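You operate a simulated robot arm through the tools that you are given. There is no shell and no other tool. Be economical: measure what you need, move in short steps, check, and stop when the job is done.

You are at the controls of a simulated two-armed robot. One attempt, no reset.

JOB
Pick up the filter carton from the top of the long processor with one hand, pass it to the other hand and put it on the trolley deck. Set down upright: filter carton.

It is judged by the outcome, as a careful person would: the job done as asked, and still so three seconds after it is handed in. It fails if anything else is knocked over, pushed out of place, dropped, spilled or broken.

ROBOT AND FRAMES
Two 7-joint arms with two-finger parallel grippers on one trunk, on a base that drives. Base frame: it is fixed to the floor where the robot stands at the start and does not move with it; the origin is under the middle of the robot, x ahead of it, y to its left, z up. Lengths are in m, angles in rad, forces in N, time in s.
The left shoulder is at the start at [0.07, 0.178, 1.065], the right one opposite. With the tool pointing down near the work surface each hand reaches from about 0.1 to 0.7 m from the robot's upright axis, wherever it stands, measured 20 degrees to its own side. Places, roughly: trolley deck [0, 4.8, 0.2]. Payload 3.43 kg a hand.
The TCP of each hand is the grasp point between the finger pads, 0.03 m short of the fingertips. In the tool frame z runs along the fingers and y along their closing line. The gripper opens to 0.094 m. The fingers are 0.028 m wide and 0.01 m thick; the gripper's body (0.05 by 0.096 m) begins 0.055 m behind the TCP.
Orientation is that of the tool frame in the base frame, as [roll, pitch, yaw] about the fixed x, y, z axes, in that order (R = Rz(yaw) Ry(pitch) Rx(roll)). With the fingers straight down and closing along the base's y, the tool's x points along the base's -x, its y along +y and its z along -z.

CONTROLS
- The arms move only by the tool jog_arm. It takes "left_targets", "right_targets" or both (then of equal length, played together; a hand with none holds still); each is a list of rows, each a list of 7 numbers: the gripper command, from -1 (shut) to 1 (fully open), values between in proportion, then the shift along the base's x, y, z in m, then the turn, a rotation vector about the base's x, y, z in degrees. In form: [[gripper, dx, dy, dz, rx, ry, rz], ...]. A call has 1 to 12 rows; each row is the pose to reach, as a shift and turn from the pose commanded when the call began. Each row takes 0.2 s and may step no farther than 0.05 m and 0.15 rad from the row before; otherwise, or with a gripper value out of range, the whole call is refused. A pose out of reach is approached as far as the arm can. The call stops where the force on the tool passes 40 N (or 10 N more than at its start, if that is more) or the arm is blocked; 0.2 s more then pass. Each finger travels about 0.153 m/s and halts on what it meets, pressing with about 30 N; the grip force reading is that of the motor and also rises with nothing between the fingers. The clock runs only during rows and for 0.2 s after the last one: add rows that repeat a pose to give the fingers time. The reply holds the time, the measured pose of the TCP, the force on the tool along the base axes, the opening and the grip force, in the units named above and with some noise, with the torque about the TCP (base axes, N m) and any sound that the robot's microphone picked up.
- Cameras (640 x 400 px; columns grow to the right, rows downward): "scene" is now at [0.1444, 0.0171, 1.4224]; the picture's right is [0.21, -0.98, 0.00], its down [-0.33, -0.07, -0.94] and it looks along [0.92, 0.19, -0.34] (base axes); focal length 256 px, centre (320, 200). "left" rides on the left gripper at [0.076, -0.014, -0.103] in its tool frame; the picture's right is [0.18, 0.98, 0.00], its down [-0.75, 0.14, -0.64] and it looks along [-0.63, 0.12, 0.77] (tool axes); focal length 243 px, centre (320, 200). "right" rides on the right gripper at [0.076, 0.014, -0.103] in its tool frame; the picture's right is [-0.18, 0.98, 0.00], its down [-0.75, -0.14, -0.64] and it looks along [-0.63, -0.12, 0.77] (tool axes); focal length 243 px, centre (320, 200). There is no depth. A picture from a camera that has moved, and an enlarged one, comes with that camera's place and axes in the base frame and with its lens. The place of the scene camera against the robot may be out by one fixed shift of up to 0.018 m in any direction.
- snapshot(camera): a new picture of that camera. No time passes.
- raise_lower(by): slides the trunk up (or, below 0, down) by that many m; the arms and the scene camera ride with it, the base frame stays. It gives what a move gives, with no picture.
- base_move(legs): drives the robot by 1 to 6 legs, each [ahead, turn to the left] in m and rad, along the robot's own axes; the way and the turn of a leg run together, so that a leg with both is an arc; at most 1.5 m and 3.142 rad a leg. The arms and the cameras ride along, it lands a little off, and it stops where it bumps. It gives what a move gives.
- head_to(pan, tilt): turns the head with the scene camera to pan (to the left, within 1.501 rad either way) and tilt (down, from -0.506 to 1.204), counted from straight ahead of the robot. It gives what a move gives.
- enlarge(camera, box): a new picture of the part [left, top, right, bottom] of that camera's present view, enlarged. No time passes.
- job_done(): hands the job in; it is judged then, once.

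Work in short steps. Places have to be worked out from the pictures, the camera data and where the tool is seen: move nearer, look again, correct. Check each grasp and each placing, and mend what went wrong. You have 120 turns and 108 pictures in all, those below and enlarged ones among them. Open the grippers and draw the arms clear of the work before you hand the job in, unless the task says otherwise; then end with one line.

The tools are called after "Call:" by a JSON object that holds its "api" and its "payload". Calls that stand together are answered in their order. jog_arm: Moves the arms, as the interface text tells. Its arguments: {"type":"object","properties":{"left_targets":{"type":"array","items":{"type":"array","items":{"type":"number"}}},"right_targets":{"type":"array","items":{"type":"array","items":{"type":"number"}}}},"required":[]} The other tools are called the same way: raise_lower (by) slides the trunk up or down; base_move (legs) drives the base; head_to (pan, tilt) turns the head that bears the scene camera; snapshot (camera) takes a picture; enlarge (camera, box) takes an enlarged picture of a part of a camera's view; job_done () hands the job in.

At the start:

```text
time: 0.0
left_ee_pos: [0.4804, 0.3717, 1.299]
left_tool_rot: [-3.142, 0.001, -3.141]
left_force: [0.1, 1.0, 1.2]
left_wrist_torque: [0.0, -0.01, 0.0]
left_finger_gap: 0.0941
left_gripper_force: 0.1
right_ee_pos: [0.4108, -0.1071, 1.2704]
right_tool_rot: [-3.141, 0.002, -3.138]
right_force: [0.5, -0.5, -0.1]
right_wrist_torque: [-0.04, 0.01, 0.0]
right_finger_gap: 0.0942
right_gripper_force: 0.1
trunk travel left (down, up): [-0.645, 0.195]
robot x, y, heading: [0.0014, -0.0007, -0.003]
head pan, tilt: [0.208, 0.349]
```

scene: 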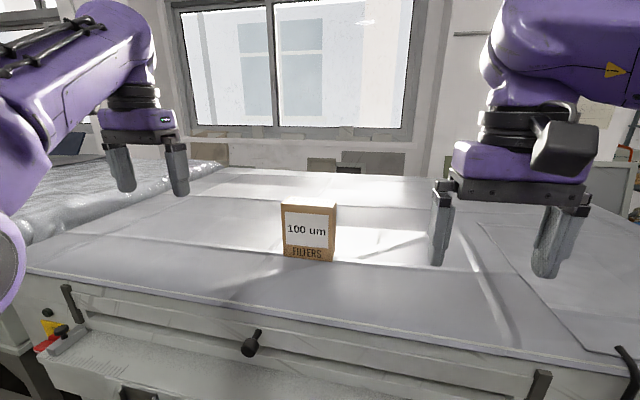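
right: 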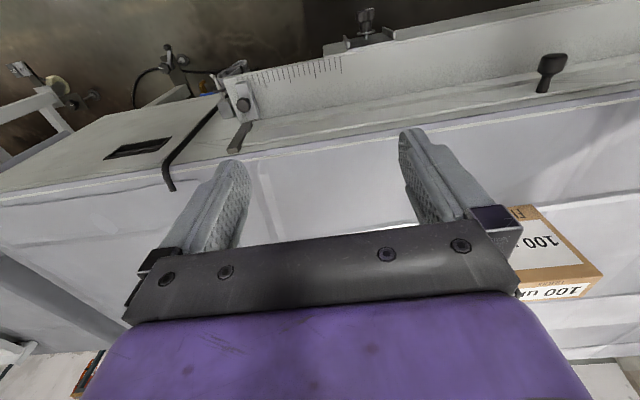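
left: 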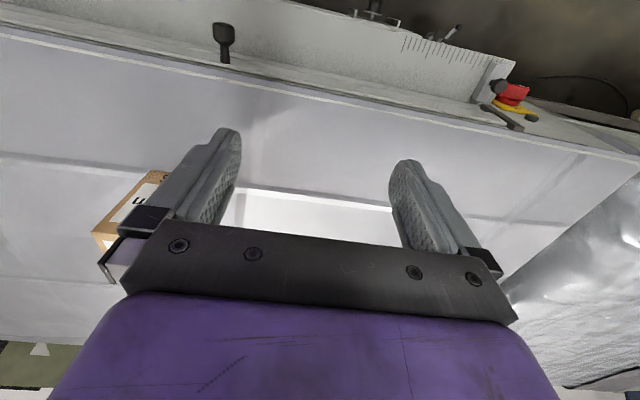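

I take a close look at the carton to measure its position and size.

Call:
{"api": "enlarge", "payload": {"camera": "scene", "box": [240, 170, 400, 270]}}

Call:
{"api": "enlarge", "payload": {"camera": "right", "box": [480, 180, 640, 320]}}

Call:
{"api": "enlarge", "payload": {"camera": "left", "box": [60, 150, 220, 280]}}

```text
4.00 times, centred on (320, 220) of scene
camera zoom: at [0.1444, 0.0171, 1.4224], right [0.21, -0.98, 0.0], down [-0.33, -0.07, -0.94], along [0.92, 0.19, -0.34], focal length 1023 px, centre (320, 120)
```

zoom: 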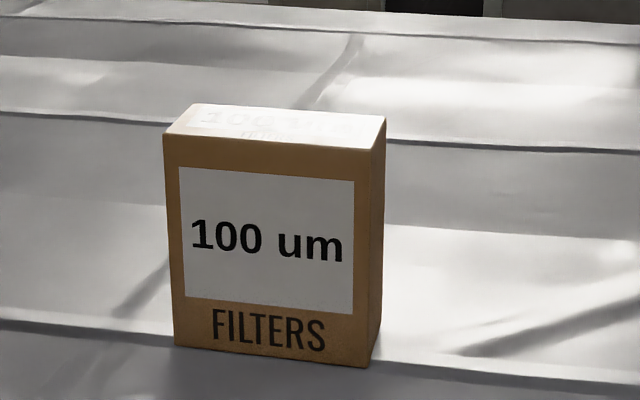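

```text
2.86 times, centred on (560, 250) of right
camera zoom: at [0.3342, -0.094, 1.3729], right [0.18, 0.98, 0.0], down [0.75, -0.14, 0.64], along [0.63, -0.12, -0.77], focal length 693 px, centre (-366, 57)
```

zoom: 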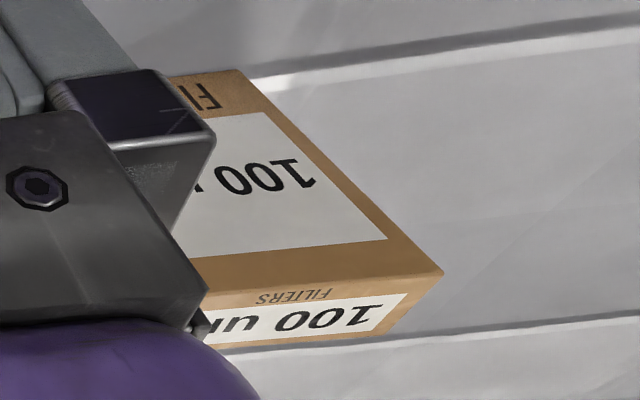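

```text
3.08 times, centred on (140, 215) of left
camera zoom: at [0.4038, 0.3583, 1.404], right [-0.18, 0.98, 0.0], down [0.75, 0.14, 0.64], along [0.63, 0.12, -0.77], focal length 746 px, centre (874, 154)
```

zoom: 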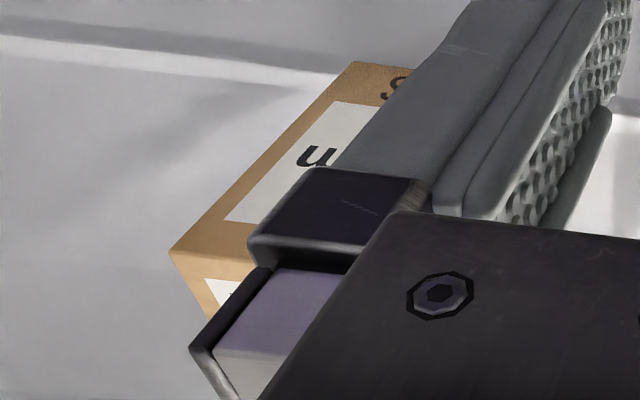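

The carton is roughly x 0.69–0.75, y 0.10–0.23, with its top near z 1.19. That is a bit far out, so I check the room ahead of the base before driving closer.

Call:
{"api": "head_to", "payload": {"pan": 0.0, "tilt": 1.1}}

Call:
{"api": "snapshot", "payload": {"camera": "scene"}}

```text
time: 1.1
left_ee_pos: [0.4801, 0.3726, 1.2997]
left_tool_rot: [-3.141, 0.001, 3.141]
left_force: [-0.6, 0.5, 0.0]
left_wrist_torque: [-0.01, 0.0, -0.05]
left_finger_gap: 0.0942
left_gripper_force: 0.1
right_ee_pos: [0.4102, -0.1079, 1.2694]
right_tool_rot: [-3.14, 0.002, -3.138]
right_force: [-0.1, 0.3, -0.1]
right_wrist_torque: [0.0, 0.0, 0.0]
right_finger_gap: 0.0941
right_gripper_force: 0.0
trunk travel left (down, up): [-0.645, 0.195]
robot x, y, heading: [-0.0029, 0.0047, 0.0]
head pan, tilt: [0.0, 1.1]
```

```text
101 pictures are left
camera scene: at [0.1165, -0.0021, 1.3608], right [0.0, -1.0, 0.0], down [-0.89, 0.0, -0.45], along [0.45, 0.0, -0.89], focal length 256 px, centre (320, 200)
```

scene: 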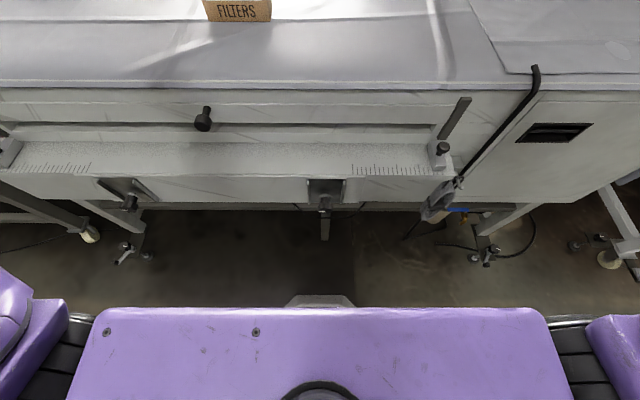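

The tray edge is near x 0.37, while my trunk front and base are near 0.2, so there's room to creep ahead 0.1. I also raise the trunk a little for reach, then look again.

Call:
{"api": "raise_lower", "payload": {"by": 0.08}}

Call:
{"api": "base_move", "payload": {"legs": [[0.09, 0.0]]}}

Call:
{"api": "head_to", "payload": {"pan": 0.2, "tilt": 0.5}}

Call:
{"api": "snapshot", "payload": {"camera": "scene"}}

```text
time: 2.3
left_ee_pos: [0.4802, 0.3733, 1.3804]
left_tool_rot: [-3.141, 0.002, -3.141]
left_force: [-0.5, 0.3, 0.1]
left_wrist_torque: [-0.03, 0.01, -0.02]
left_finger_gap: 0.0939
left_gripper_force: 0.0
right_ee_pos: [0.4104, -0.1074, 1.3513]
right_tool_rot: [-3.14, 0.002, -3.139]
right_force: [-0.3, 0.3, 0.6]
right_wrist_torque: [-0.01, -0.02, -0.02]
right_finger_gap: 0.0939
right_gripper_force: 0.1
trunk travel left (down, up): [-0.725, 0.115]
robot x, y, heading: [0.0008, 0.0003, -0.0]
head pan, tilt: [0.0, 1.1]
```

```text
time: 3.4
left_ee_pos: [0.562, 0.3736, 1.3836]
left_tool_rot: [3.138, 0.005, -3.139]
left_force: [-0.2, -0.3, 0.1]
left_wrist_torque: [-0.01, -0.06, 0.0]
left_finger_gap: 0.0938
left_gripper_force: 0.0
right_ee_pos: [0.4918, -0.1055, 1.3527]
right_tool_rot: [-3.14, 0.009, -3.136]
right_force: [-1.3, -0.2, 0.5]
right_wrist_torque: [0.0, -0.05, 0.01]
right_finger_gap: 0.0937
right_gripper_force: 0.1
trunk travel left (down, up): [-0.725, 0.115]
robot x, y, heading: [0.0902, 0.0032, 0.004]
head pan, tilt: [0.0, 1.1]
```

```text
time: 4.4
left_ee_pos: [0.568, 0.3731, 1.3807]
left_tool_rot: [-3.141, 0.002, -3.138]
left_force: [-0.1, 0.3, 0.0]
left_wrist_torque: [0.0, -0.03, 0.0]
left_finger_gap: 0.094
left_gripper_force: 0.1
right_ee_pos: [0.499, -0.1069, 1.3504]
right_tool_rot: [3.14, 0.005, -3.137]
right_force: [0.5, -0.4, -0.1]
right_wrist_torque: [-0.01, -0.02, -0.02]
right_finger_gap: 0.0941
right_gripper_force: 0.0
trunk travel left (down, up): [-0.725, 0.115]
robot x, y, heading: [0.0904, -0.0006, 0.003]
head pan, tilt: [0.201, 0.499]
```

```text
100 pictures are left
camera scene: at [0.2308, 0.0164, 1.4885], right [0.2, -0.98, 0.0], down [-0.47, -0.1, -0.88], along [0.86, 0.18, -0.48], focal length 256 px, centre (320, 200)
```

scene: 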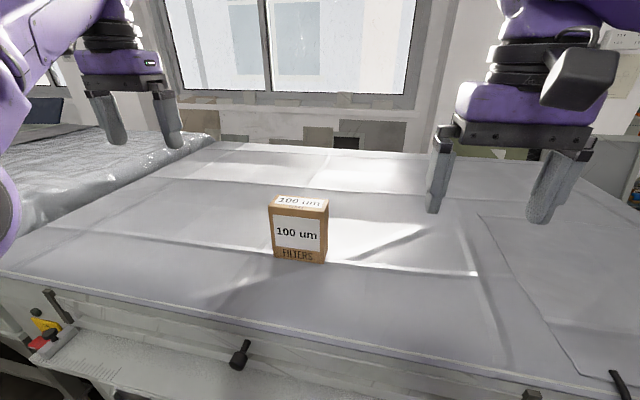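

I turn the left hand -90° about z, so it closes along x with its camera facing outward.

Call:
{"api": "jog_arm", "payload": {"left_targets": [[1, 0, 0, 0, 0, 0, -8], [1, 0, 0, 0, 0, 0, -16], [1, 0, 0, 0, 0, 0, -24], [1, 0, 0, 0, 0, 0, -32], [1, 0, 0, 0, 0, 0, -40], [1, 0, 0, 0, 0, 0, -48], [1, 0, 0, 0, 0, 0, -56], [1, 0, 0, 0, 0, 0, -64], [1, 0, 0, 0, 0, 0, -72], [1, 0, 0, 0, 0, 0, -80], [1, 0, 0, 0, 0, 0, -88], [1, 0, 0, 0, 0, 0, -90]]}}

```text
time: 7.0
left_ee_pos: [0.5683, 0.3737, 1.381]
left_tool_rot: [3.141, 0.002, 1.57]
left_force: [-0.1, -0.4, -0.6]
left_wrist_torque: [0.02, -0.01, 0.0]
left_finger_gap: 0.0939
left_gripper_force: 0.1
right_ee_pos: [0.4987, -0.1058, 1.3511]
right_tool_rot: [3.141, 0.003, -3.137]
right_force: [-0.2, -0.7, -0.4]
right_wrist_torque: [0.04, -0.03, -0.01]
right_finger_gap: 0.0943
right_gripper_force: 0.1
trunk travel left (down, up): [-0.725, 0.115]
robot x, y, heading: [0.0908, 0.0035, 0.001]
head pan, tilt: [0.201, 0.499]
```

The turn worked. Now I tilt 25° and move to a standoff up and left of the carton, then check with both cameras.

Call:
{"api": "jog_arm", "payload": {"left_targets": [[1, 0.03, -0.015, 0, -6, 0, 0], [1, 0.06, -0.03, 0, -12, 0, 0], [1, 0.09, -0.05, -0.015, -18, 0, 0], [1, 0.12, -0.07, -0.03, -25, 0, 0], [1, 0.153, -0.09, -0.05, -25, 0, 0], [1, 0.153, -0.11, -0.085, -25, 0, 0]]}}

Call:
{"api": "snapshot", "payload": {"camera": "left"}}

Call:
{"api": "snapshot", "payload": {"camera": "scene"}}

```text
time: 8.4
left_ee_pos: [0.6873, 0.2821, 1.3011]
left_tool_rot: [3.103, 0.413, 1.548]
left_force: [-0.3, -1.1, 0.3]
left_wrist_torque: [0.01, -0.01, 0.0]
left_finger_gap: 0.0941
left_gripper_force: 0.1
left hand out of reach, approached as far as the arm can: row 1, 2, 3, 4, 5, 6
right_ee_pos: [0.5024, -0.1072, 1.3494]
right_tool_rot: [3.141, 0.0, -3.137]
right_force: [-0.2, -0.1, 0.4]
right_wrist_torque: [0.03, -0.01, 0.02]
right_finger_gap: 0.0938
right_gripper_force: 0.1
trunk travel left (down, up): [-0.725, 0.115]
robot x, y, heading: [0.0943, -0.0, 0.003]
head pan, tilt: [0.201, 0.499]
```

```text
99 pictures are left
camera left: at [0.6715, 0.3941, 1.3651], right [0.99, 0.16, -0.04], down [0.11, -0.43, 0.9], along [0.13, -0.89, -0.44], focal length 243 px, centre (320, 200)
```

left: 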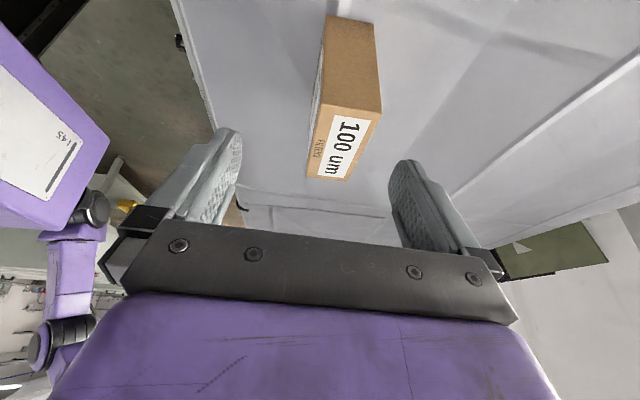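

```text
98 pictures are left
camera scene: at [0.2341, 0.0157, 1.4882], right [0.2, -0.98, 0.0], down [-0.47, -0.1, -0.88], along [0.86, 0.18, -0.48], focal length 256 px, centre (320, 200)
```

scene: 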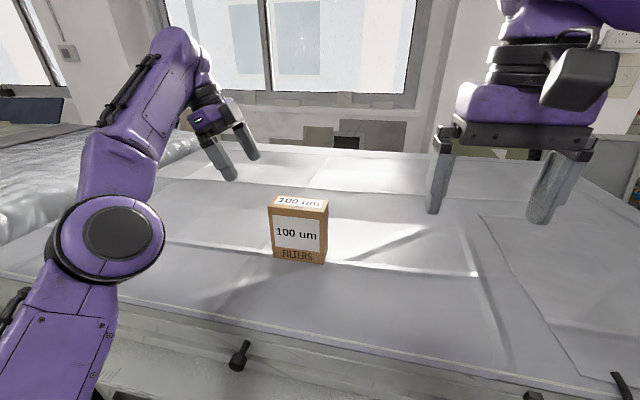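

The left hand falls about 3 cm short in x. I check the base clearance again before creeping a little closer.

Call:
{"api": "head_to", "payload": {"pan": 0.0, "tilt": 1.2}}

Call:
{"api": "snapshot", "payload": {"camera": "scene"}}

```text
time: 9.4
left_ee_pos: [0.6856, 0.2833, 1.3026]
left_tool_rot: [3.104, 0.414, 1.546]
left_force: [0.1, 0.6, 0.2]
left_wrist_torque: [0.03, 0.03, 0.0]
left_finger_gap: 0.0939
left_gripper_force: 0.1
right_ee_pos: [0.5009, -0.1058, 1.3497]
right_tool_rot: [3.141, 0.002, -3.138]
right_force: [-0.1, -0.5, 0.8]
right_wrist_torque: [-0.02, -0.01, -0.04]
right_finger_gap: 0.094
right_gripper_force: 0.1
trunk travel left (down, up): [-0.725, 0.115]
robot x, y, heading: [0.0898, -0.0007, 0.002]
head pan, tilt: [0.0, 1.201]
```

```text
97 pictures are left
camera scene: at [0.1994, -0.001, 1.4347], right [0.0, -1.0, 0.0], down [-0.93, 0.0, -0.36], along [0.36, 0.0, -0.93], focal length 256 px, centre (320, 200)
```

scene: 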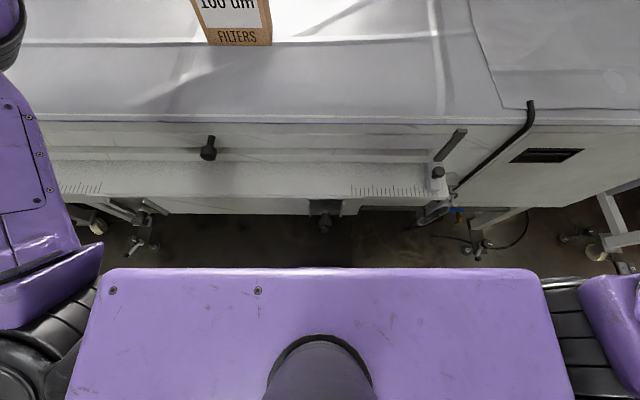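

The two down-views put the lower panel edge at about x 0.45, so there's ample gap. I go another 0.07 m ahead.

Call:
{"api": "base_move", "payload": {"legs": [[0.07, 0.0]]}}

Call:
{"api": "head_to", "payload": {"pan": 0.2, "tilt": 0.6}}

Call:
{"api": "snapshot", "payload": {"camera": "left"}}

Call:
{"api": "snapshot", "payload": {"camera": "scene"}}

```text
time: 10.5
left_ee_pos: [0.7411, 0.2819, 1.3101]
left_tool_rot: [3.086, 0.414, 1.54]
left_force: [-1.6, -0.6, 0.5]
left_wrist_torque: [0.05, -0.14, 0.05]
left_finger_gap: 0.094
left_gripper_force: 0.0
right_ee_pos: [0.5564, -0.1054, 1.3562]
right_tool_rot: [3.14, 0.014, -3.133]
right_force: [-0.6, 0.2, 0.4]
right_wrist_torque: [-0.01, -0.07, 0.04]
right_finger_gap: 0.0941
right_gripper_force: 0.0
trunk travel left (down, up): [-0.725, 0.115]
robot x, y, heading: [0.1635, 0.001, -0.002]
head pan, tilt: [0.0, 1.201]
```

```text
time: 11.5
left_ee_pos: [0.7562, 0.2831, 1.3038]
left_tool_rot: [3.099, 0.411, 1.544]
left_force: [-0.3, -0.2, -0.3]
left_wrist_torque: [0.0, 0.01, -0.01]
left_finger_gap: 0.0939
left_gripper_force: 0.0
right_ee_pos: [0.568, -0.105, 1.3516]
right_tool_rot: [-3.14, 0.004, -3.134]
right_force: [-0.3, -0.5, -0.2]
right_wrist_torque: [0.01, 0.02, 0.01]
right_finger_gap: 0.0939
right_gripper_force: 0.1
trunk travel left (down, up): [-0.725, 0.115]
robot x, y, heading: [0.1626, 0.005, -0.001]
head pan, tilt: [0.201, 0.6]
```

```text
96 pictures are left
camera left: at [0.7393, 0.3944, 1.3676], right [0.99, 0.16, -0.04], down [0.1, -0.43, 0.9], along [0.13, -0.89, -0.44], focal length 243 px, centre (320, 200)
```

left: 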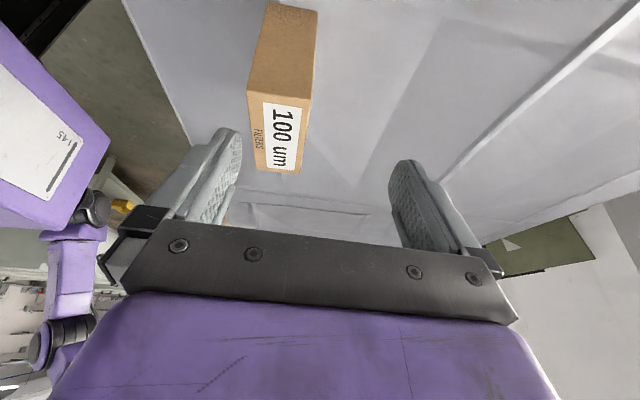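

```text
95 pictures are left
camera scene: at [0.2998, 0.0161, 1.4793], right [0.2, -0.98, 0.0], down [-0.55, -0.11, -0.82], along [0.81, 0.17, -0.57], focal length 256 px, centre (320, 200)
```

scene: 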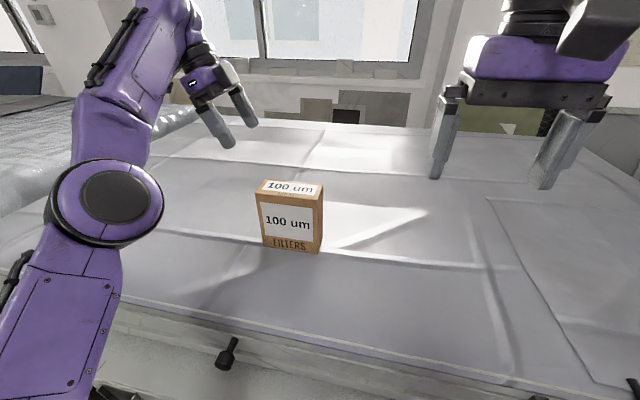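

By triangulation the carton is centred at about (0.7215, 0.165), with its top at z 1.185 and yaw about 0. I go to a standoff 0.09 m back along the tilted approach and correct the small orientation errors.

Call:
{"api": "jog_arm", "payload": {"left_targets": [[1, -0.015, -0.02, -0.03, -1.3, 2, 0.5], [1, -0.0345, -0.043, -0.063, -1.3, 2, 0.5], [1, -0.0345, -0.043, -0.063, -1.3, 2, 0.5]]}}

Call:
{"api": "snapshot", "payload": {"camera": "left"}}

```text
time: 12.3
left_ee_pos: [0.7206, 0.2412, 1.2403]
left_tool_rot: [3.137, 0.435, 1.569]
left_force: [0.2, -0.1, 0.5]
left_wrist_torque: [0.0, 0.0, -0.03]
left_finger_gap: 0.0942
left_gripper_force: 0.1
right_ee_pos: [0.5691, -0.1072, 1.3518]
right_tool_rot: [3.14, 0.006, -3.133]
right_force: [0.7, -0.8, 0.0]
right_wrist_torque: [0.02, -0.02, 0.0]
right_finger_gap: 0.094
right_gripper_force: 0.0
trunk travel left (down, up): [-0.725, 0.115]
robot x, y, heading: [0.1637, 0.0028, 0.001]
head pan, tilt: [0.201, 0.6]
```

```text
94 pictures are left
camera left: at [0.7069, 0.3544, 1.302], right [0.98, 0.17, -0.07], down [0.14, -0.41, 0.9], along [0.12, -0.9, -0.43], focal length 243 px, centre (320, 200)
```

left: 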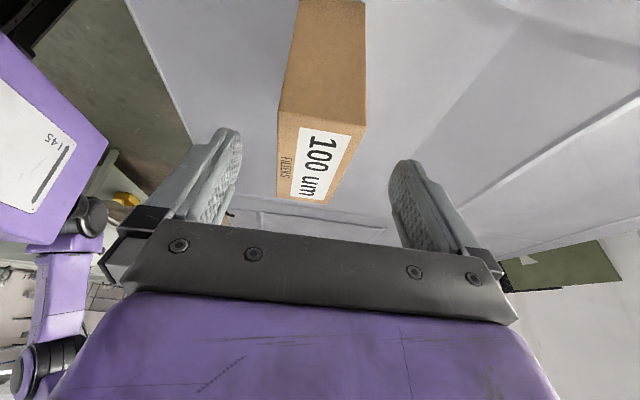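

The estimate holds (x 0.693–0.750, y 0.102–0.232). I advance along the tilted approach.

Call:
{"api": "jog_arm", "payload": {"left_targets": [[1, 0.001, -0.012, -0.025, 0, 0, 0], [1, 0.001, -0.024, -0.053, 0, 0, 0], [1, 0.001, -0.036, -0.081, 0, 0, 0], [1, 0.001, -0.036, -0.081, 0, 0, 0]]}}

Call:
{"api": "snapshot", "payload": {"camera": "left"}}

Call:
{"api": "enlarge", "payload": {"camera": "scene", "box": [200, 120, 360, 260]}}

```text
time: 13.3
left_ee_pos: [0.7209, 0.2045, 1.1589]
left_tool_rot: [3.135, 0.436, 1.569]
left_force: [0.2, 0.3, -1.0]
left_wrist_torque: [0.0, -0.01, 0.03]
left_finger_gap: 0.0938
left_gripper_force: 0.1
right_ee_pos: [0.5691, -0.1063, 1.3524]
right_tool_rot: [3.139, 0.005, -3.133]
right_force: [0.9, 0.3, 0.1]
right_wrist_torque: [0.01, -0.04, 0.0]
right_finger_gap: 0.094
right_gripper_force: 0.1
trunk travel left (down, up): [-0.725, 0.115]
robot x, y, heading: [0.1613, 0.0012, 0.001]
head pan, tilt: [0.201, 0.6]
```

```text
93 pictures are left
camera left: at [0.707, 0.3169, 1.2206], right [0.98, 0.17, -0.07], down [0.14, -0.41, 0.9], along [0.12, -0.9, -0.43], focal length 243 px, centre (320, 200)
```

left: 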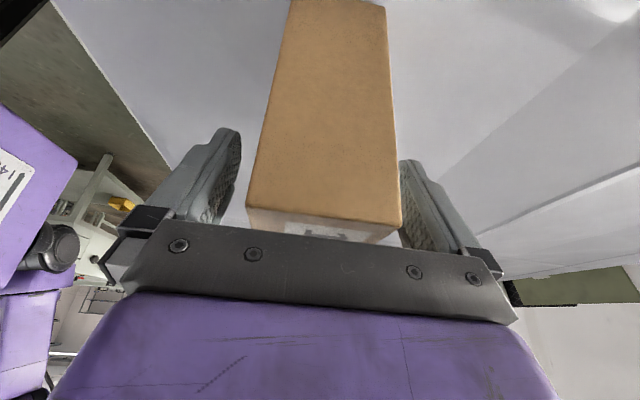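

```text
2.86 times, centred on (280, 190) of scene
camera zoom: at [0.2992, 0.0159, 1.4794], right [0.2, -0.98, 0.0], down [-0.55, -0.11, -0.83], along [0.81, 0.17, -0.56], focal length 731 px, centre (434, 229)
```

zoom: 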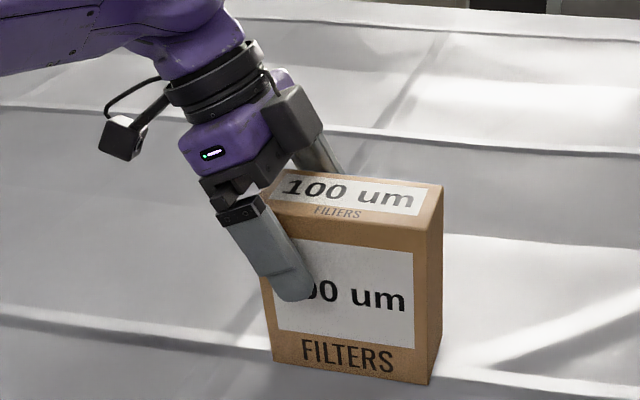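

The fingers straddle the carton cleanly. I close the grip.

Call:
{"api": "jog_arm", "payload": {"left_targets": [[0.3, 0, 0, 0, 0, 0, 0], [-1, 0, 0, 0, 0, 0, 0], [-1, 0, 0, 0, 0, 0, 0], [-1, 0, 0, 0, 0, 0, 0]]}}

```text
time: 14.3
left_ee_pos: [0.7216, 0.2036, 1.159]
left_tool_rot: [3.139, 0.436, 1.569]
left_force: [-1.5, 0.9, -0.1]
left_wrist_torque: [-0.03, 0.29, -0.08]
left_finger_gap: 0.0641
left_gripper_force: 30.0
right_ee_pos: [0.568, -0.106, 1.3522]
right_tool_rot: [-3.14, 0.004, -3.135]
right_force: [0.2, 0.2, 0.2]
right_wrist_torque: [-0.01, 0.01, -0.01]
right_finger_gap: 0.0939
right_gripper_force: 0.0
trunk travel left (down, up): [-0.725, 0.115]
robot x, y, heading: [0.158, 0.0008, 0.003]
head pan, tilt: [0.201, 0.6]
```

The grip holds on 0.064 m. I lift gently and check.

Call:
{"api": "jog_arm", "payload": {"left_targets": [[-1, 0, 0, 0.01, 0, 0, 0], [-1, 0, 0, 0.03, 0, 0, 0], [-1, 0, 0, 0.06, 0, 0, 0], [-1, 0, 0, 0.09, 0, 0, 0], [-1, 0, 0, 0.12, 0, 0, 0], [-1, 0, 0, 0.12, 0, 0, 0]]}}

Call:
{"api": "snapshot", "payload": {"camera": "scene"}}

```text
time: 15.7
left_ee_pos: [0.7215, 0.2042, 1.2796]
left_tool_rot: [3.138, 0.436, 1.568]
left_force: [-0.5, 0.3, -4.9]
left_wrist_torque: [0.15, -0.01, 0.03]
left_finger_gap: 0.0644
left_gripper_force: 30.2
right_ee_pos: [0.5701, -0.1049, 1.3518]
right_tool_rot: [3.141, 0.005, -3.134]
right_force: [0.1, 0.0, -0.7]
right_wrist_torque: [0.01, 0.03, -0.02]
right_finger_gap: 0.0937
right_gripper_force: 0.0
trunk travel left (down, up): [-0.725, 0.115]
robot x, y, heading: [0.1609, 0.0035, 0.0]
head pan, tilt: [0.201, 0.6]
```

```text
91 pictures are left
camera scene: at [0.3005, 0.0166, 1.4792], right [0.2, -0.98, 0.0], down [-0.55, -0.11, -0.82], along [0.81, 0.17, -0.57], focal length 256 px, centre (320, 200)
```

scene: 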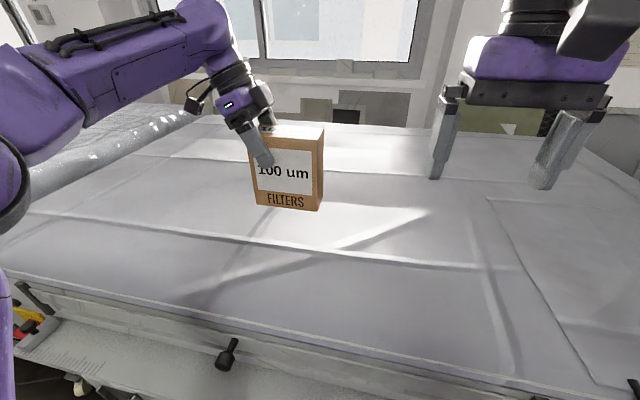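

The carton is held level. I first turn the right hand +90° and shift it away, mirroring the left.

Call:
{"api": "jog_arm", "payload": {"right_targets": [[1, 0, -0.02, 0, 0, 0, 8], [1, 0, -0.04, 0, 0, 0, 16], [1, 0, -0.06, 0, 0, 0, 24], [1, 0, -0.08, 0, 0, 0, 32], [1, 0, -0.1, 0, 0, 0, 40], [1, 0, -0.1, 0, 0, 0, 48], [1, 0, -0.1, 0, 0, 0, 56], [1, 0, -0.1, 0, 0, 0, 64], [1, 0, -0.1, 0, 0, 0, 72], [1, 0, -0.1, 0, 0, 0, 80], [1, 0, -0.1, 0, 0, 0, 88], [1, 0, -0.1, 0, 0, 0, 90]]}}

Call:
{"api": "jog_arm", "payload": {"right_targets": [[1, 0, 0, 0, 6, 0, 0], [1, 0, 0, 0, 12, 0, 0], [1, 0, 0, 0, 18, 0, 0], [1, 0, 0, 0, 25, 0, 0], [1, 0, 0, 0, 25, 0, 0]]}}

Call:
{"api": "jog_arm", "payload": {"left_targets": [[-1, -0.02, -0.02, 0.0, 0, 0, 0], [-1, -0.04, -0.05, 0.0, 0, 0, 0], [-1, -0.06, -0.08, 0.0, 0, 0, 0], [-1, -0.08, -0.11, 0, 0, 0, 0], [-1, -0.1, -0.14, 0, 0, 0, 0], [-1, -0.1, -0.14, 0, 0, 0, 0]]}}

Call:
{"api": "snapshot", "payload": {"camera": "right"}}

Call:
{"api": "snapshot", "payload": {"camera": "scene"}}

```text
time: 18.3
left_ee_pos: [0.7216, 0.204, 1.2788]
left_tool_rot: [3.139, 0.436, 1.568]
left_force: [0.0, 0.0, -5.0]
left_wrist_torque: [0.16, -0.01, 0.03]
left_finger_gap: 0.0641
left_gripper_force: 29.6
right_ee_pos: [0.5684, -0.2062, 1.3514]
right_tool_rot: [3.14, 0.006, -1.562]
right_force: [-0.5, 0.2, -0.9]
right_wrist_torque: [0.01, -0.01, -0.01]
right_finger_gap: 0.0937
right_gripper_force: 0.1
trunk travel left (down, up): [-0.725, 0.115]
robot x, y, heading: [0.1594, 0.0025, 0.001]
head pan, tilt: [0.201, 0.6]
```

```text
time: 19.5
left_ee_pos: [0.7203, 0.205, 1.2786]
left_tool_rot: [3.138, 0.438, 1.568]
left_force: [0.0, 0.7, -5.4]
left_wrist_torque: [0.17, -0.02, 0.01]
left_finger_gap: 0.0642
left_gripper_force: 29.9
right_ee_pos: [0.5708, -0.2056, 1.3521]
right_tool_rot: [-3.14, 0.444, -1.564]
right_force: [0.0, 0.4, 0.2]
right_wrist_torque: [-0.02, -0.01, 0.03]
right_finger_gap: 0.0941
right_gripper_force: 0.0
trunk travel left (down, up): [-0.725, 0.115]
robot x, y, heading: [0.1624, -0.0005, 0.002]
head pan, tilt: [0.201, 0.6]
```

```text
time: 20.9
left_ee_pos: [0.6228, 0.0631, 1.2789]
left_tool_rot: [3.138, 0.436, 1.568]
left_force: [-0.1, -0.1, -4.8]
left_wrist_torque: [0.17, -0.01, -0.03]
left_finger_gap: 0.0644
left_gripper_force: 30.1
right_ee_pos: [0.5712, -0.2049, 1.3522]
right_tool_rot: [-3.141, 0.441, -1.565]
right_force: [-0.8, -0.7, 0.8]
right_wrist_torque: [-0.01, -0.03, -0.02]
right_finger_gap: 0.094
right_gripper_force: 0.2
trunk travel left (down, up): [-0.725, 0.115]
robot x, y, heading: [0.1612, 0.0057, -0.001]
head pan, tilt: [0.201, 0.6]
```

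```text
90 pictures are left
camera right: at [0.5573, -0.3183, 1.4116], right [-0.98, 0.16, 0.08], down [0.14, 0.41, 0.9], along [0.11, 0.9, -0.42], focal length 243 px, centre (320, 200)
```

right: 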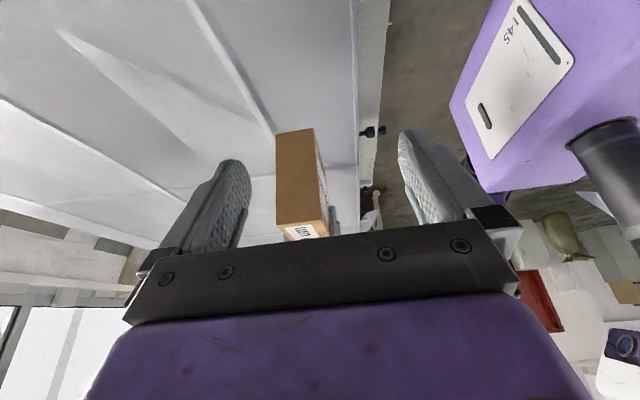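

```text
89 pictures are left
camera scene: at [0.3008, 0.0168, 1.4792], right [0.2, -0.98, 0.0], down [-0.55, -0.11, -0.82], along [0.81, 0.17, -0.57], focal length 256 px, centre (320, 200)
```

scene: 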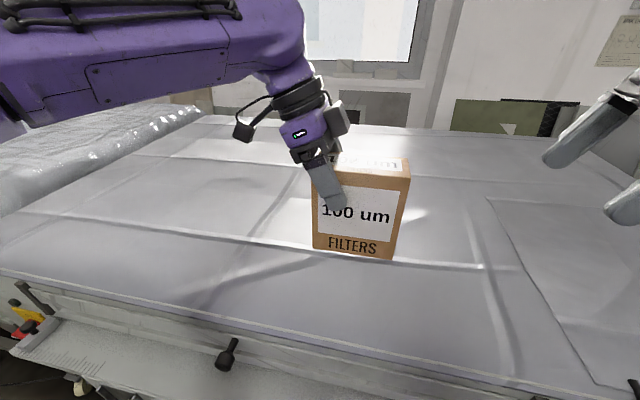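

The right camera confirms the carton's right end at y ≈ -0.037 and top at z ≈ 1.305. I bring the right hand to a mirrored standoff.

Call:
{"api": "jog_arm", "payload": {"right_targets": [[1, 0.013, 0.03, 0.02, 0, 0, 0], [1, 0.026, 0.065, 0.02, 0, 0, 0], [1, 0.039, 0.1, 0.015, 0, 0, 0], [1, 0.0515, 0.13, 0.012, 0, 0, 0], [1, 0.0515, 0.156, 0.009, 0, 0, 0], [1, 0.0515, 0.156, 0.009, 0, 0, 0]]}}

Call:
{"api": "snapshot", "payload": {"camera": "right"}}

Call:
{"api": "snapshot", "payload": {"camera": "scene"}}

```text
time: 22.3
left_ee_pos: [0.6219, 0.0625, 1.28]
left_tool_rot: [3.137, 0.437, 1.57]
left_force: [0.2, -0.7, -5.8]
left_wrist_torque: [0.18, 0.0, 0.0]
left_finger_gap: 0.0644
left_gripper_force: 30.3
right_ee_pos: [0.6204, -0.0521, 1.3601]
right_tool_rot: [-3.139, 0.442, -1.564]
right_force: [0.4, -0.4, 0.5]
right_wrist_torque: [-0.03, -0.01, 0.03]
right_finger_gap: 0.0938
right_gripper_force: 0.1
trunk travel left (down, up): [-0.725, 0.115]
robot x, y, heading: [0.158, -0.0035, -0.0]
head pan, tilt: [0.201, 0.6]
```

```text
88 pictures are left
camera right: at [0.6065, -0.1653, 1.4199], right [-0.98, 0.16, 0.08], down [0.14, 0.41, 0.9], along [0.11, 0.9, -0.42], focal length 243 px, centre (320, 200)
```

right: 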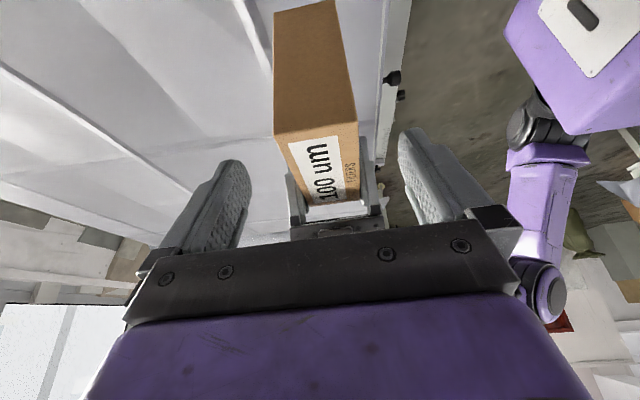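

```text
87 pictures are left
camera scene: at [0.2998, 0.0149, 1.4793], right [0.2, -0.98, 0.0], down [-0.55, -0.11, -0.82], along [0.81, 0.17, -0.57], focal length 256 px, centre (320, 200)
```

scene: 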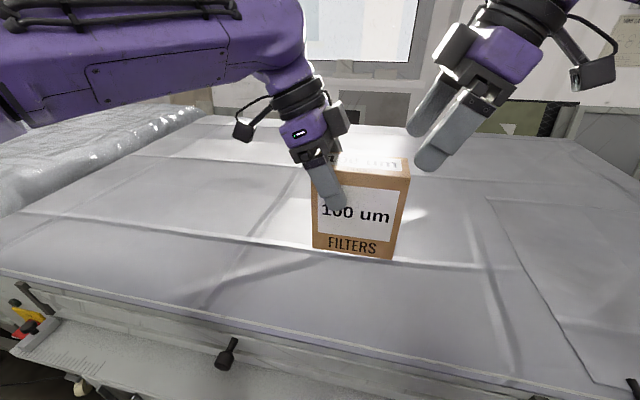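

Alignment looks good: the carton is between the fingers and the hands diverge. I approach slowly along the axis.

Call:
{"api": "jog_arm", "payload": {"right_targets": [[1, 0.001, 0.01, -0.02, 0, 0, 0], [1, 0.002, 0.02, -0.04, 0, 0, 0], [1, 0.002, 0.03, -0.06, 0, 0, 0], [1, 0.002, 0.0395, -0.08, 0, 0, 0], [1, 0.002, 0.0395, -0.08, 0, 0, 0]]}}

Call:
{"api": "snapshot", "payload": {"camera": "right"}}

Call:
{"api": "enlarge", "payload": {"camera": "scene", "box": [260, 60, 480, 260]}}

```text
time: 23.5
left_ee_pos: [0.6221, 0.0626, 1.2782]
left_tool_rot: [3.136, 0.436, 1.57]
left_force: [-0.7, 0.6, -5.9]
left_wrist_torque: [0.19, 0.03, 0.0]
left_finger_gap: 0.0643
left_gripper_force: 30.1
right_ee_pos: [0.6214, -0.0107, 1.2803]
right_tool_rot: [-3.14, 0.442, -1.562]
right_force: [0.3, -0.2, 0.1]
right_wrist_torque: [0.01, 0.0, 0.01]
right_finger_gap: 0.0942
right_gripper_force: 0.1
trunk travel left (down, up): [-0.725, 0.115]
robot x, y, heading: [0.1609, 0.0003, 0.001]
head pan, tilt: [0.201, 0.6]
```

```text
86 pictures are left
camera right: at [0.6084, -0.1244, 1.3407], right [-0.98, 0.16, 0.08], down [0.14, 0.41, 0.9], along [0.11, 0.9, -0.42], focal length 243 px, centre (320, 200)
```

right: 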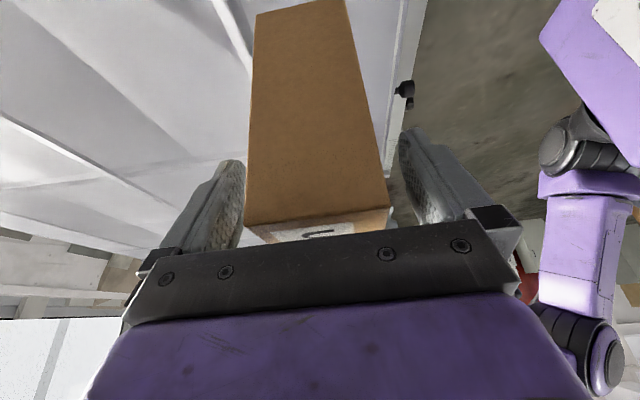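

```text
2.00 times, centred on (370, 160) of scene
camera zoom: at [0.2999, 0.0158, 1.4793], right [0.2, -0.98, 0.0], down [-0.55, -0.11, -0.82], along [0.81, 0.17, -0.57], focal length 511 px, centre (220, 280)
```

zoom: 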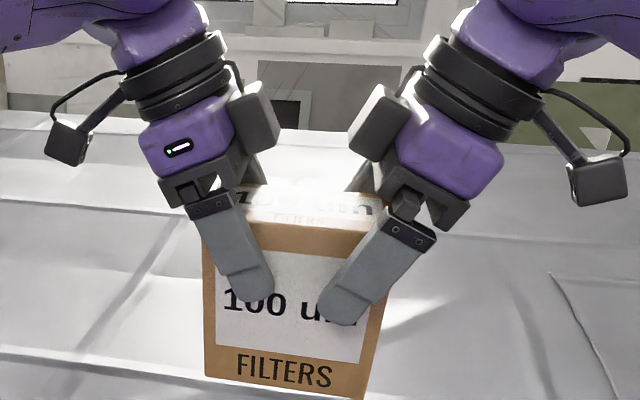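

Both hands straddle with clear room between them. I close the right grip.

Call:
{"api": "jog_arm", "payload": {"right_targets": [[0.4, 0, 0, 0, 0, 0, 0], [-1, 0, 0, 0, 0, 0, 0], [-1, 0, 0, 0, 0, 0, 0], [-1, 0, 0, 0, 0, 0, 0]]}}

```text
time: 24.5
left_ee_pos: [0.6225, 0.0627, 1.2792]
left_tool_rot: [3.138, 0.437, 1.569]
left_force: [-2.6, -0.7, -3.0]
left_wrist_torque: [0.18, 0.32, 0.05]
left_finger_gap: 0.0641
left_gripper_force: 29.6
right_ee_pos: [0.6216, -0.0099, 1.2809]
right_tool_rot: [-3.139, 0.438, -1.564]
right_force: [3.9, 1.3, -0.7]
right_wrist_torque: [-0.12, -0.35, -0.35]
right_finger_gap: 0.0643
right_gripper_force: 29.9
trunk travel left (down, up): [-0.725, 0.115]
robot x, y, heading: [0.1605, 0.0032, 0.0]
head pan, tilt: [0.201, 0.6]
```

Both grips hold at 0.064 m. I open the left hand and back it out along its axis.

Call:
{"api": "jog_arm", "payload": {"left_targets": [[0, 0, 0, 0, 0, 0, 0], [1, 0, 0, 0, 0, 0, 0], [1, 0, 0, 0, 0, 0, 0], [1, 0, 0.01, 0.02, 0, 0, 0], [1, 0, 0.02, 0.045, 0, 0, 0], [1, 0, 0.035, 0.075, 0, 0, 0], [1, 0, 0.055, 0.1, 0, 0, 0], [1, 0, 0.1, 0.11, 0, 0, 0], [1, 0, 0.14, 0.11, 0, 0, 0]]}}

Call:
{"api": "snapshot", "payload": {"camera": "scene"}}

```text
time: 26.5
left_ee_pos: [0.623, 0.2081, 1.3888]
left_tool_rot: [3.139, 0.437, 1.57]
left_force: [0.6, 0.5, -0.2]
left_wrist_torque: [-0.02, 0.0, -0.02]
left_finger_gap: 0.0941
left_gripper_force: 0.1
right_ee_pos: [0.621, -0.009, 1.2813]
right_tool_rot: [-3.141, 0.441, -1.564]
right_force: [-0.2, -0.5, -0.2]
right_wrist_torque: [-0.2, 0.02, 0.01]
right_finger_gap: 0.0645
right_gripper_force: 29.3
trunk travel left (down, up): [-0.725, 0.115]
robot x, y, heading: [0.1613, 0.001, 0.004]
head pan, tilt: [0.201, 0.6]
```

```text
84 pictures are left
camera scene: at [0.3, 0.0184, 1.4793], right [0.2, -0.98, 0.0], down [-0.55, -0.12, -0.82], along [0.81, 0.17, -0.57], focal length 256 px, centre (320, 200)
```

scene: 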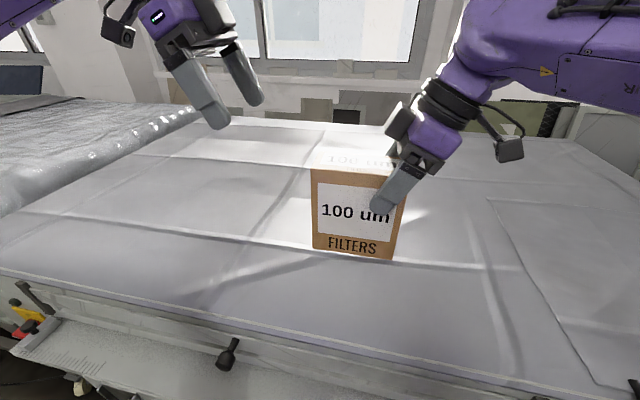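

The right hand has the carton. I look left, towards the trolley, to plan the drive.

Call:
{"api": "head_to", "payload": {"pan": 1.5, "tilt": 0.35}}

Call:
{"api": "snapshot", "payload": {"camera": "scene"}}

Call:
{"api": "head_to", "payload": {"pan": -1.5, "tilt": 0.5}}

Call:
{"api": "snapshot", "payload": {"camera": "scene"}}

```text
time: 27.9
left_ee_pos: [0.6216, 0.2033, 1.3901]
left_tool_rot: [3.137, 0.435, 1.568]
left_force: [-0.1, 1.1, 0.3]
left_wrist_torque: [0.01, 0.01, -0.01]
left_finger_gap: 0.094
left_gripper_force: 0.1
right_ee_pos: [0.6226, -0.0105, 1.2806]
right_tool_rot: [-3.139, 0.441, -1.564]
right_force: [-0.3, 0.2, 0.3]
right_wrist_torque: [-0.2, -0.02, -0.04]
right_finger_gap: 0.0644
right_gripper_force: 29.8
trunk travel left (down, up): [-0.725, 0.115]
robot x, y, heading: [0.1571, 0.0019, -0.004]
head pan, tilt: [1.499, 0.351]
```

```text
83 pictures are left
camera scene: at [0.22, 0.0909, 1.5021], right [1.0, -0.07, 0.0], down [-0.02, -0.34, -0.94], along [0.07, 0.94, -0.34], focal length 256 px, centre (320, 200)
```

scene: 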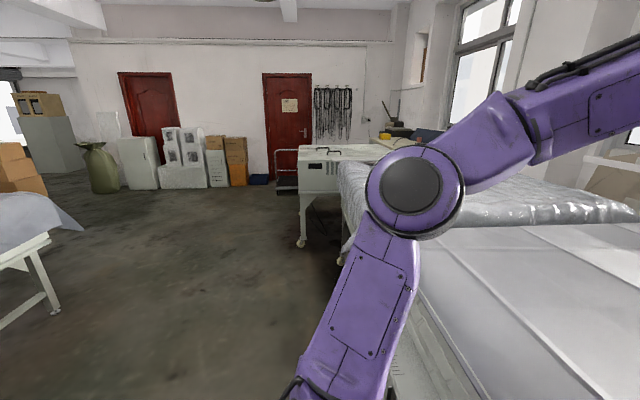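

```text
time: 30.5
left_ee_pos: [0.622, 0.2043, 1.3888]
left_tool_rot: [3.137, 0.436, 1.569]
left_force: [-0.2, -0.1, -0.3]
left_wrist_torque: [0.0, 0.0, 0.0]
left_finger_gap: 0.0941
left_gripper_force: 0.1
right_ee_pos: [0.6213, -0.0102, 1.2816]
right_tool_rot: [-3.14, 0.442, -1.563]
right_force: [-0.1, -1.1, 0.0]
right_wrist_torque: [-0.17, -0.02, 0.01]
right_finger_gap: 0.0643
right_gripper_force: 30.3
trunk travel left (down, up): [-0.725, 0.115]
robot x, y, heading: [0.1608, 0.002, -0.0]
head pan, tilt: [-1.499, 0.499]
```

```text
82 pictures are left
camera scene: at [0.2203, -0.0925, 1.4885], right [-1.0, -0.07, 0.0], down [-0.04, 0.48, -0.88], along [0.07, -0.88, -0.48], focal length 256 px, centre (320, 200)
```

scene: 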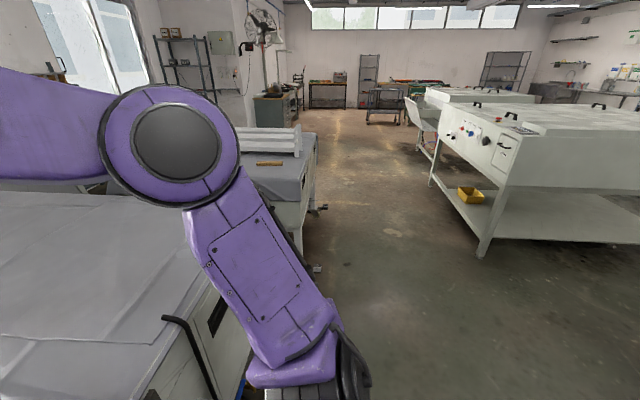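

The trolley shows next to the red door near (0, 4.8), with a clear aisle at x from about -1.6 to 0.2. I reverse 0.3 m, turn left a bit and look at what lies behind.

Call:
{"api": "base_move", "payload": {"legs": [[-0.3, 0.0], [0.0, 0.6]]}}

Call:
{"api": "head_to", "payload": {"pan": 1.5, "tilt": 0.5}}

Call:
{"api": "snapshot", "payload": {"camera": "scene"}}

```text
time: 34.2
left_ee_pos: [0.1247, 0.4288, 1.3892]
left_tool_rot: [3.139, 0.436, 2.166]
left_force: [0.3, 0.1, 0.4]
left_wrist_torque: [-0.03, 0.01, -0.01]
left_finger_gap: 0.0943
left_gripper_force: 0.0
right_ee_pos: [0.2451, 0.2503, 1.2817]
right_tool_rot: [-3.139, 0.441, -0.967]
right_force: [-0.3, -0.9, 0.5]
right_wrist_torque: [-0.18, -0.09, -0.01]
right_finger_gap: 0.0643
right_gripper_force: 30.1
trunk travel left (down, up): [-0.725, 0.115]
robot x, y, heading: [-0.142, -0.0027, 0.601]
head pan, tilt: [-1.499, 0.499]
```

```text
time: 36.8
left_ee_pos: [0.1243, 0.4286, 1.3898]
left_tool_rot: [3.138, 0.436, 2.167]
left_force: [0.4, 0.1, 0.4]
left_wrist_torque: [0.03, 0.01, -0.01]
left_finger_gap: 0.0941
left_gripper_force: 0.0
right_ee_pos: [0.246, 0.2514, 1.2808]
right_tool_rot: [-3.14, 0.441, -0.966]
right_force: [-0.4, 0.2, -0.1]
right_wrist_torque: [-0.18, -0.12, 0.0]
right_finger_gap: 0.0642
right_gripper_force: 30.3
trunk travel left (down, up): [-0.725, 0.115]
robot x, y, heading: [-0.1467, 0.0011, 0.595]
head pan, tilt: [1.499, 0.499]
```

```text
81 pictures are left
camera scene: at [-0.1443, 0.1047, 1.4884], right [0.86, 0.5, 0.0], down [0.24, -0.41, -0.88], along [-0.44, 0.76, -0.48], focal length 256 px, centre (320, 200)
```

scene: 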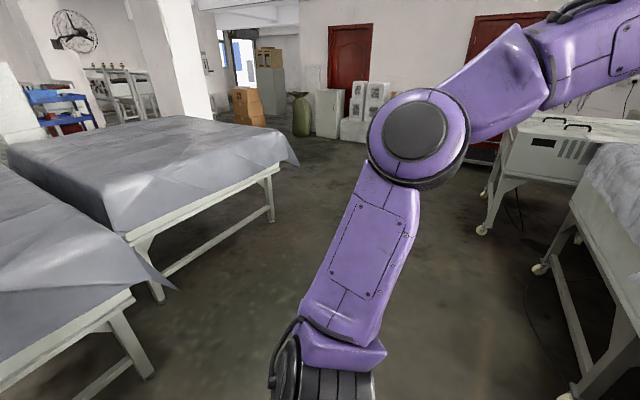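

The aisle is clear: tables end at x≈-1.3, and machines start at x≥0.19. I turn to heading ~1.71 and drive up the aisle, then look.

Call:
{"api": "base_move", "payload": {"legs": [[0.0, 1.11], [1.4, 0.0], [1.4, 0.0]]}}

Call:
{"api": "head_to", "payload": {"pan": -0.3, "tilt": 0.5}}

Call:
{"api": "snapshot", "payload": {"camera": "scene"}}

```text
time: 53.2
left_ee_pos: [-0.7334, 3.2404, 1.3895]
left_tool_rot: [3.138, 0.437, -3.052]
left_force: [0.3, 0.0, -0.2]
left_wrist_torque: [0.02, -0.01, 0.0]
left_finger_gap: 0.0942
left_gripper_force: 0.0
right_ee_pos: [-0.5182, 3.2592, 1.2818]
right_tool_rot: [-3.139, 0.441, 0.102]
right_force: [0.2, -0.2, 0.0]
right_wrist_torque: [0.01, -0.24, 0.01]
right_finger_gap: 0.0642
right_gripper_force: 30.2
trunk travel left (down, up): [-0.725, 0.115]
robot x, y, heading: [-0.4874, 2.7974, 1.667]
head pan, tilt: [1.499, 0.499]
```

```text
time: 55.0
left_ee_pos: [-0.733, 3.2405, 1.3897]
left_tool_rot: [3.138, 0.437, -3.05]
left_force: [0.3, 0.2, -0.6]
left_wrist_torque: [0.0, 0.0, -0.03]
left_finger_gap: 0.0942
left_gripper_force: 0.1
right_ee_pos: [-0.5197, 3.2598, 1.281]
right_tool_rot: [-3.139, 0.442, 0.099]
right_force: [0.0, 0.5, 0.6]
right_wrist_torque: [0.01, -0.16, 0.01]
right_finger_gap: 0.0643
right_gripper_force: 29.5
trunk travel left (down, up): [-0.725, 0.115]
robot x, y, heading: [-0.4868, 2.7975, 1.67]
head pan, tilt: [-0.3, 0.499]
```

```text
80 pictures are left
camera scene: at [-0.4708, 2.9348, 1.4884], right [0.98, -0.2, 0.0], down [-0.1, -0.47, -0.88], along [0.18, 0.86, -0.48], focal length 256 px, centre (320, 200)
```

scene: 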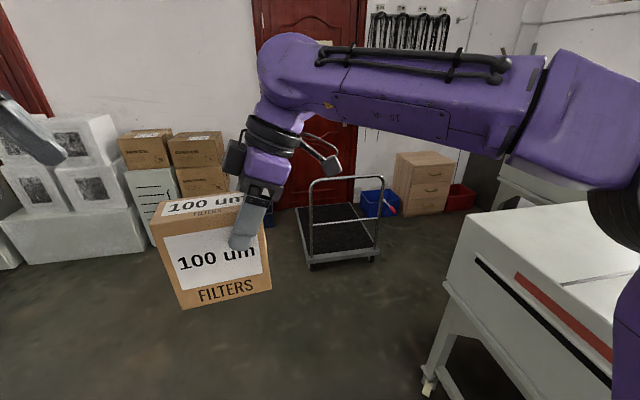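

The trolley deck spans roughly x -0.26..0.3, y 4.28..5.1, with a push handle at its near (-y) end, so I want to approach from the west. I drive closer and look at the free space there.

Call:
{"api": "base_move", "payload": {"legs": [[0.0, 0.25], [0.95, 0.0], [0.0, -0.9]]}}

Call:
{"api": "head_to", "payload": {"pan": 0.1, "tilt": 0.75}}

Call:
{"api": "snapshot", "payload": {"camera": "scene"}}

Call:
{"api": "head_to", "payload": {"pan": 0.9, "tilt": 0.6}}

Call:
{"api": "snapshot", "payload": {"camera": "scene"}}

```text
time: 63.2
left_ee_pos: [-0.7362, 4.201, 1.3896]
left_tool_rot: [3.139, 0.438, 2.581]
left_force: [-0.2, -0.5, 1.1]
left_wrist_torque: [0.01, 0.0, 0.01]
left_finger_gap: 0.094
left_gripper_force: 0.0
right_ee_pos: [-0.5542, 4.0887, 1.2811]
right_tool_rot: [-3.14, 0.44, -0.551]
right_force: [0.6, 0.0, -0.1]
right_wrist_torque: [-0.11, -0.18, 0.03]
right_finger_gap: 0.0642
right_gripper_force: 29.6
trunk travel left (down, up): [-0.725, 0.115]
robot x, y, heading: [-0.8094, 3.704, 1.018]
head pan, tilt: [-0.3, 0.499]
```

```text
time: 64.1
left_ee_pos: [-0.7358, 4.203, 1.3891]
left_tool_rot: [3.138, 0.436, 2.582]
left_force: [-0.4, 0.1, 0.1]
left_wrist_torque: [-0.01, 0.04, -0.01]
left_finger_gap: 0.0942
left_gripper_force: 0.0
right_ee_pos: [-0.5519, 4.0875, 1.2807]
right_tool_rot: [-3.14, 0.442, -0.553]
right_force: [0.1, 0.3, -0.5]
right_wrist_torque: [-0.12, -0.17, 0.0]
right_finger_gap: 0.0644
right_gripper_force: 30.2
trunk travel left (down, up): [-0.725, 0.115]
robot x, y, heading: [-0.809, 3.7028, 1.015]
head pan, tilt: [0.099, 0.75]
```

```text
79 pictures are left
camera scene: at [-0.7417, 3.816, 1.4665], right [0.9, -0.44, 0.0], down [-0.3, -0.61, -0.73], along [0.32, 0.66, -0.68], focal length 256 px, centre (320, 200)
```

scene: 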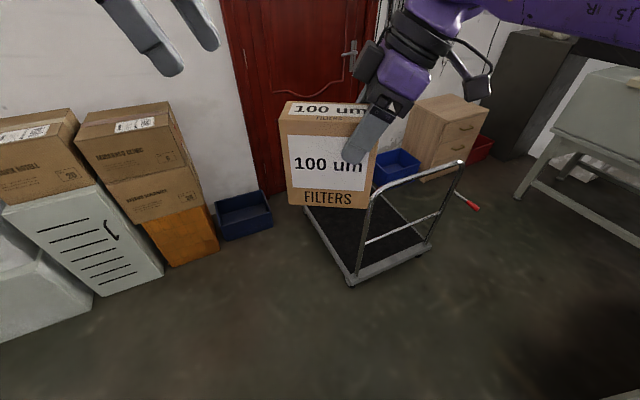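

```text
time: 65.2
left_ee_pos: [-0.7366, 4.2026, 1.3892]
left_tool_rot: [3.138, 0.437, 2.581]
left_force: [-0.2, -0.4, 0.5]
left_wrist_torque: [-0.02, 0.0, -0.02]
left_finger_gap: 0.0939
left_gripper_force: 0.1
right_ee_pos: [-0.5527, 4.0868, 1.2813]
right_tool_rot: [-3.141, 0.443, -0.552]
right_force: [-0.5, -0.5, 0.4]
right_wrist_torque: [-0.11, -0.12, 0.0]
right_finger_gap: 0.0643
right_gripper_force: 29.9
trunk travel left (down, up): [-0.725, 0.115]
robot x, y, heading: [-0.8073, 3.7015, 1.014]
head pan, tilt: [0.901, 0.6]
```

```text
78 pictures are left
camera scene: at [-0.8082, 3.8249, 1.4793], right [0.94, 0.34, 0.0], down [0.19, -0.53, -0.82], along [-0.28, 0.78, -0.57], focal length 256 px, centre (320, 200)
```

scene: 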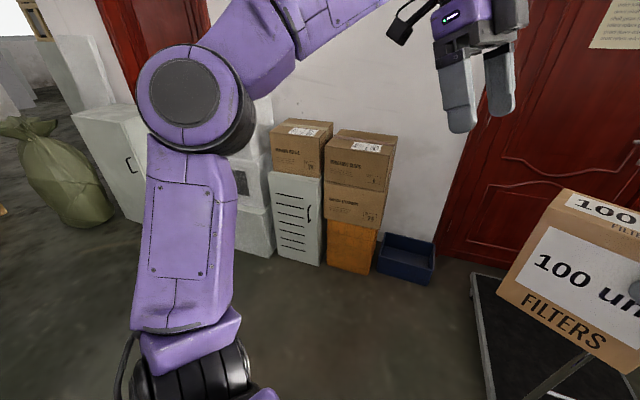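

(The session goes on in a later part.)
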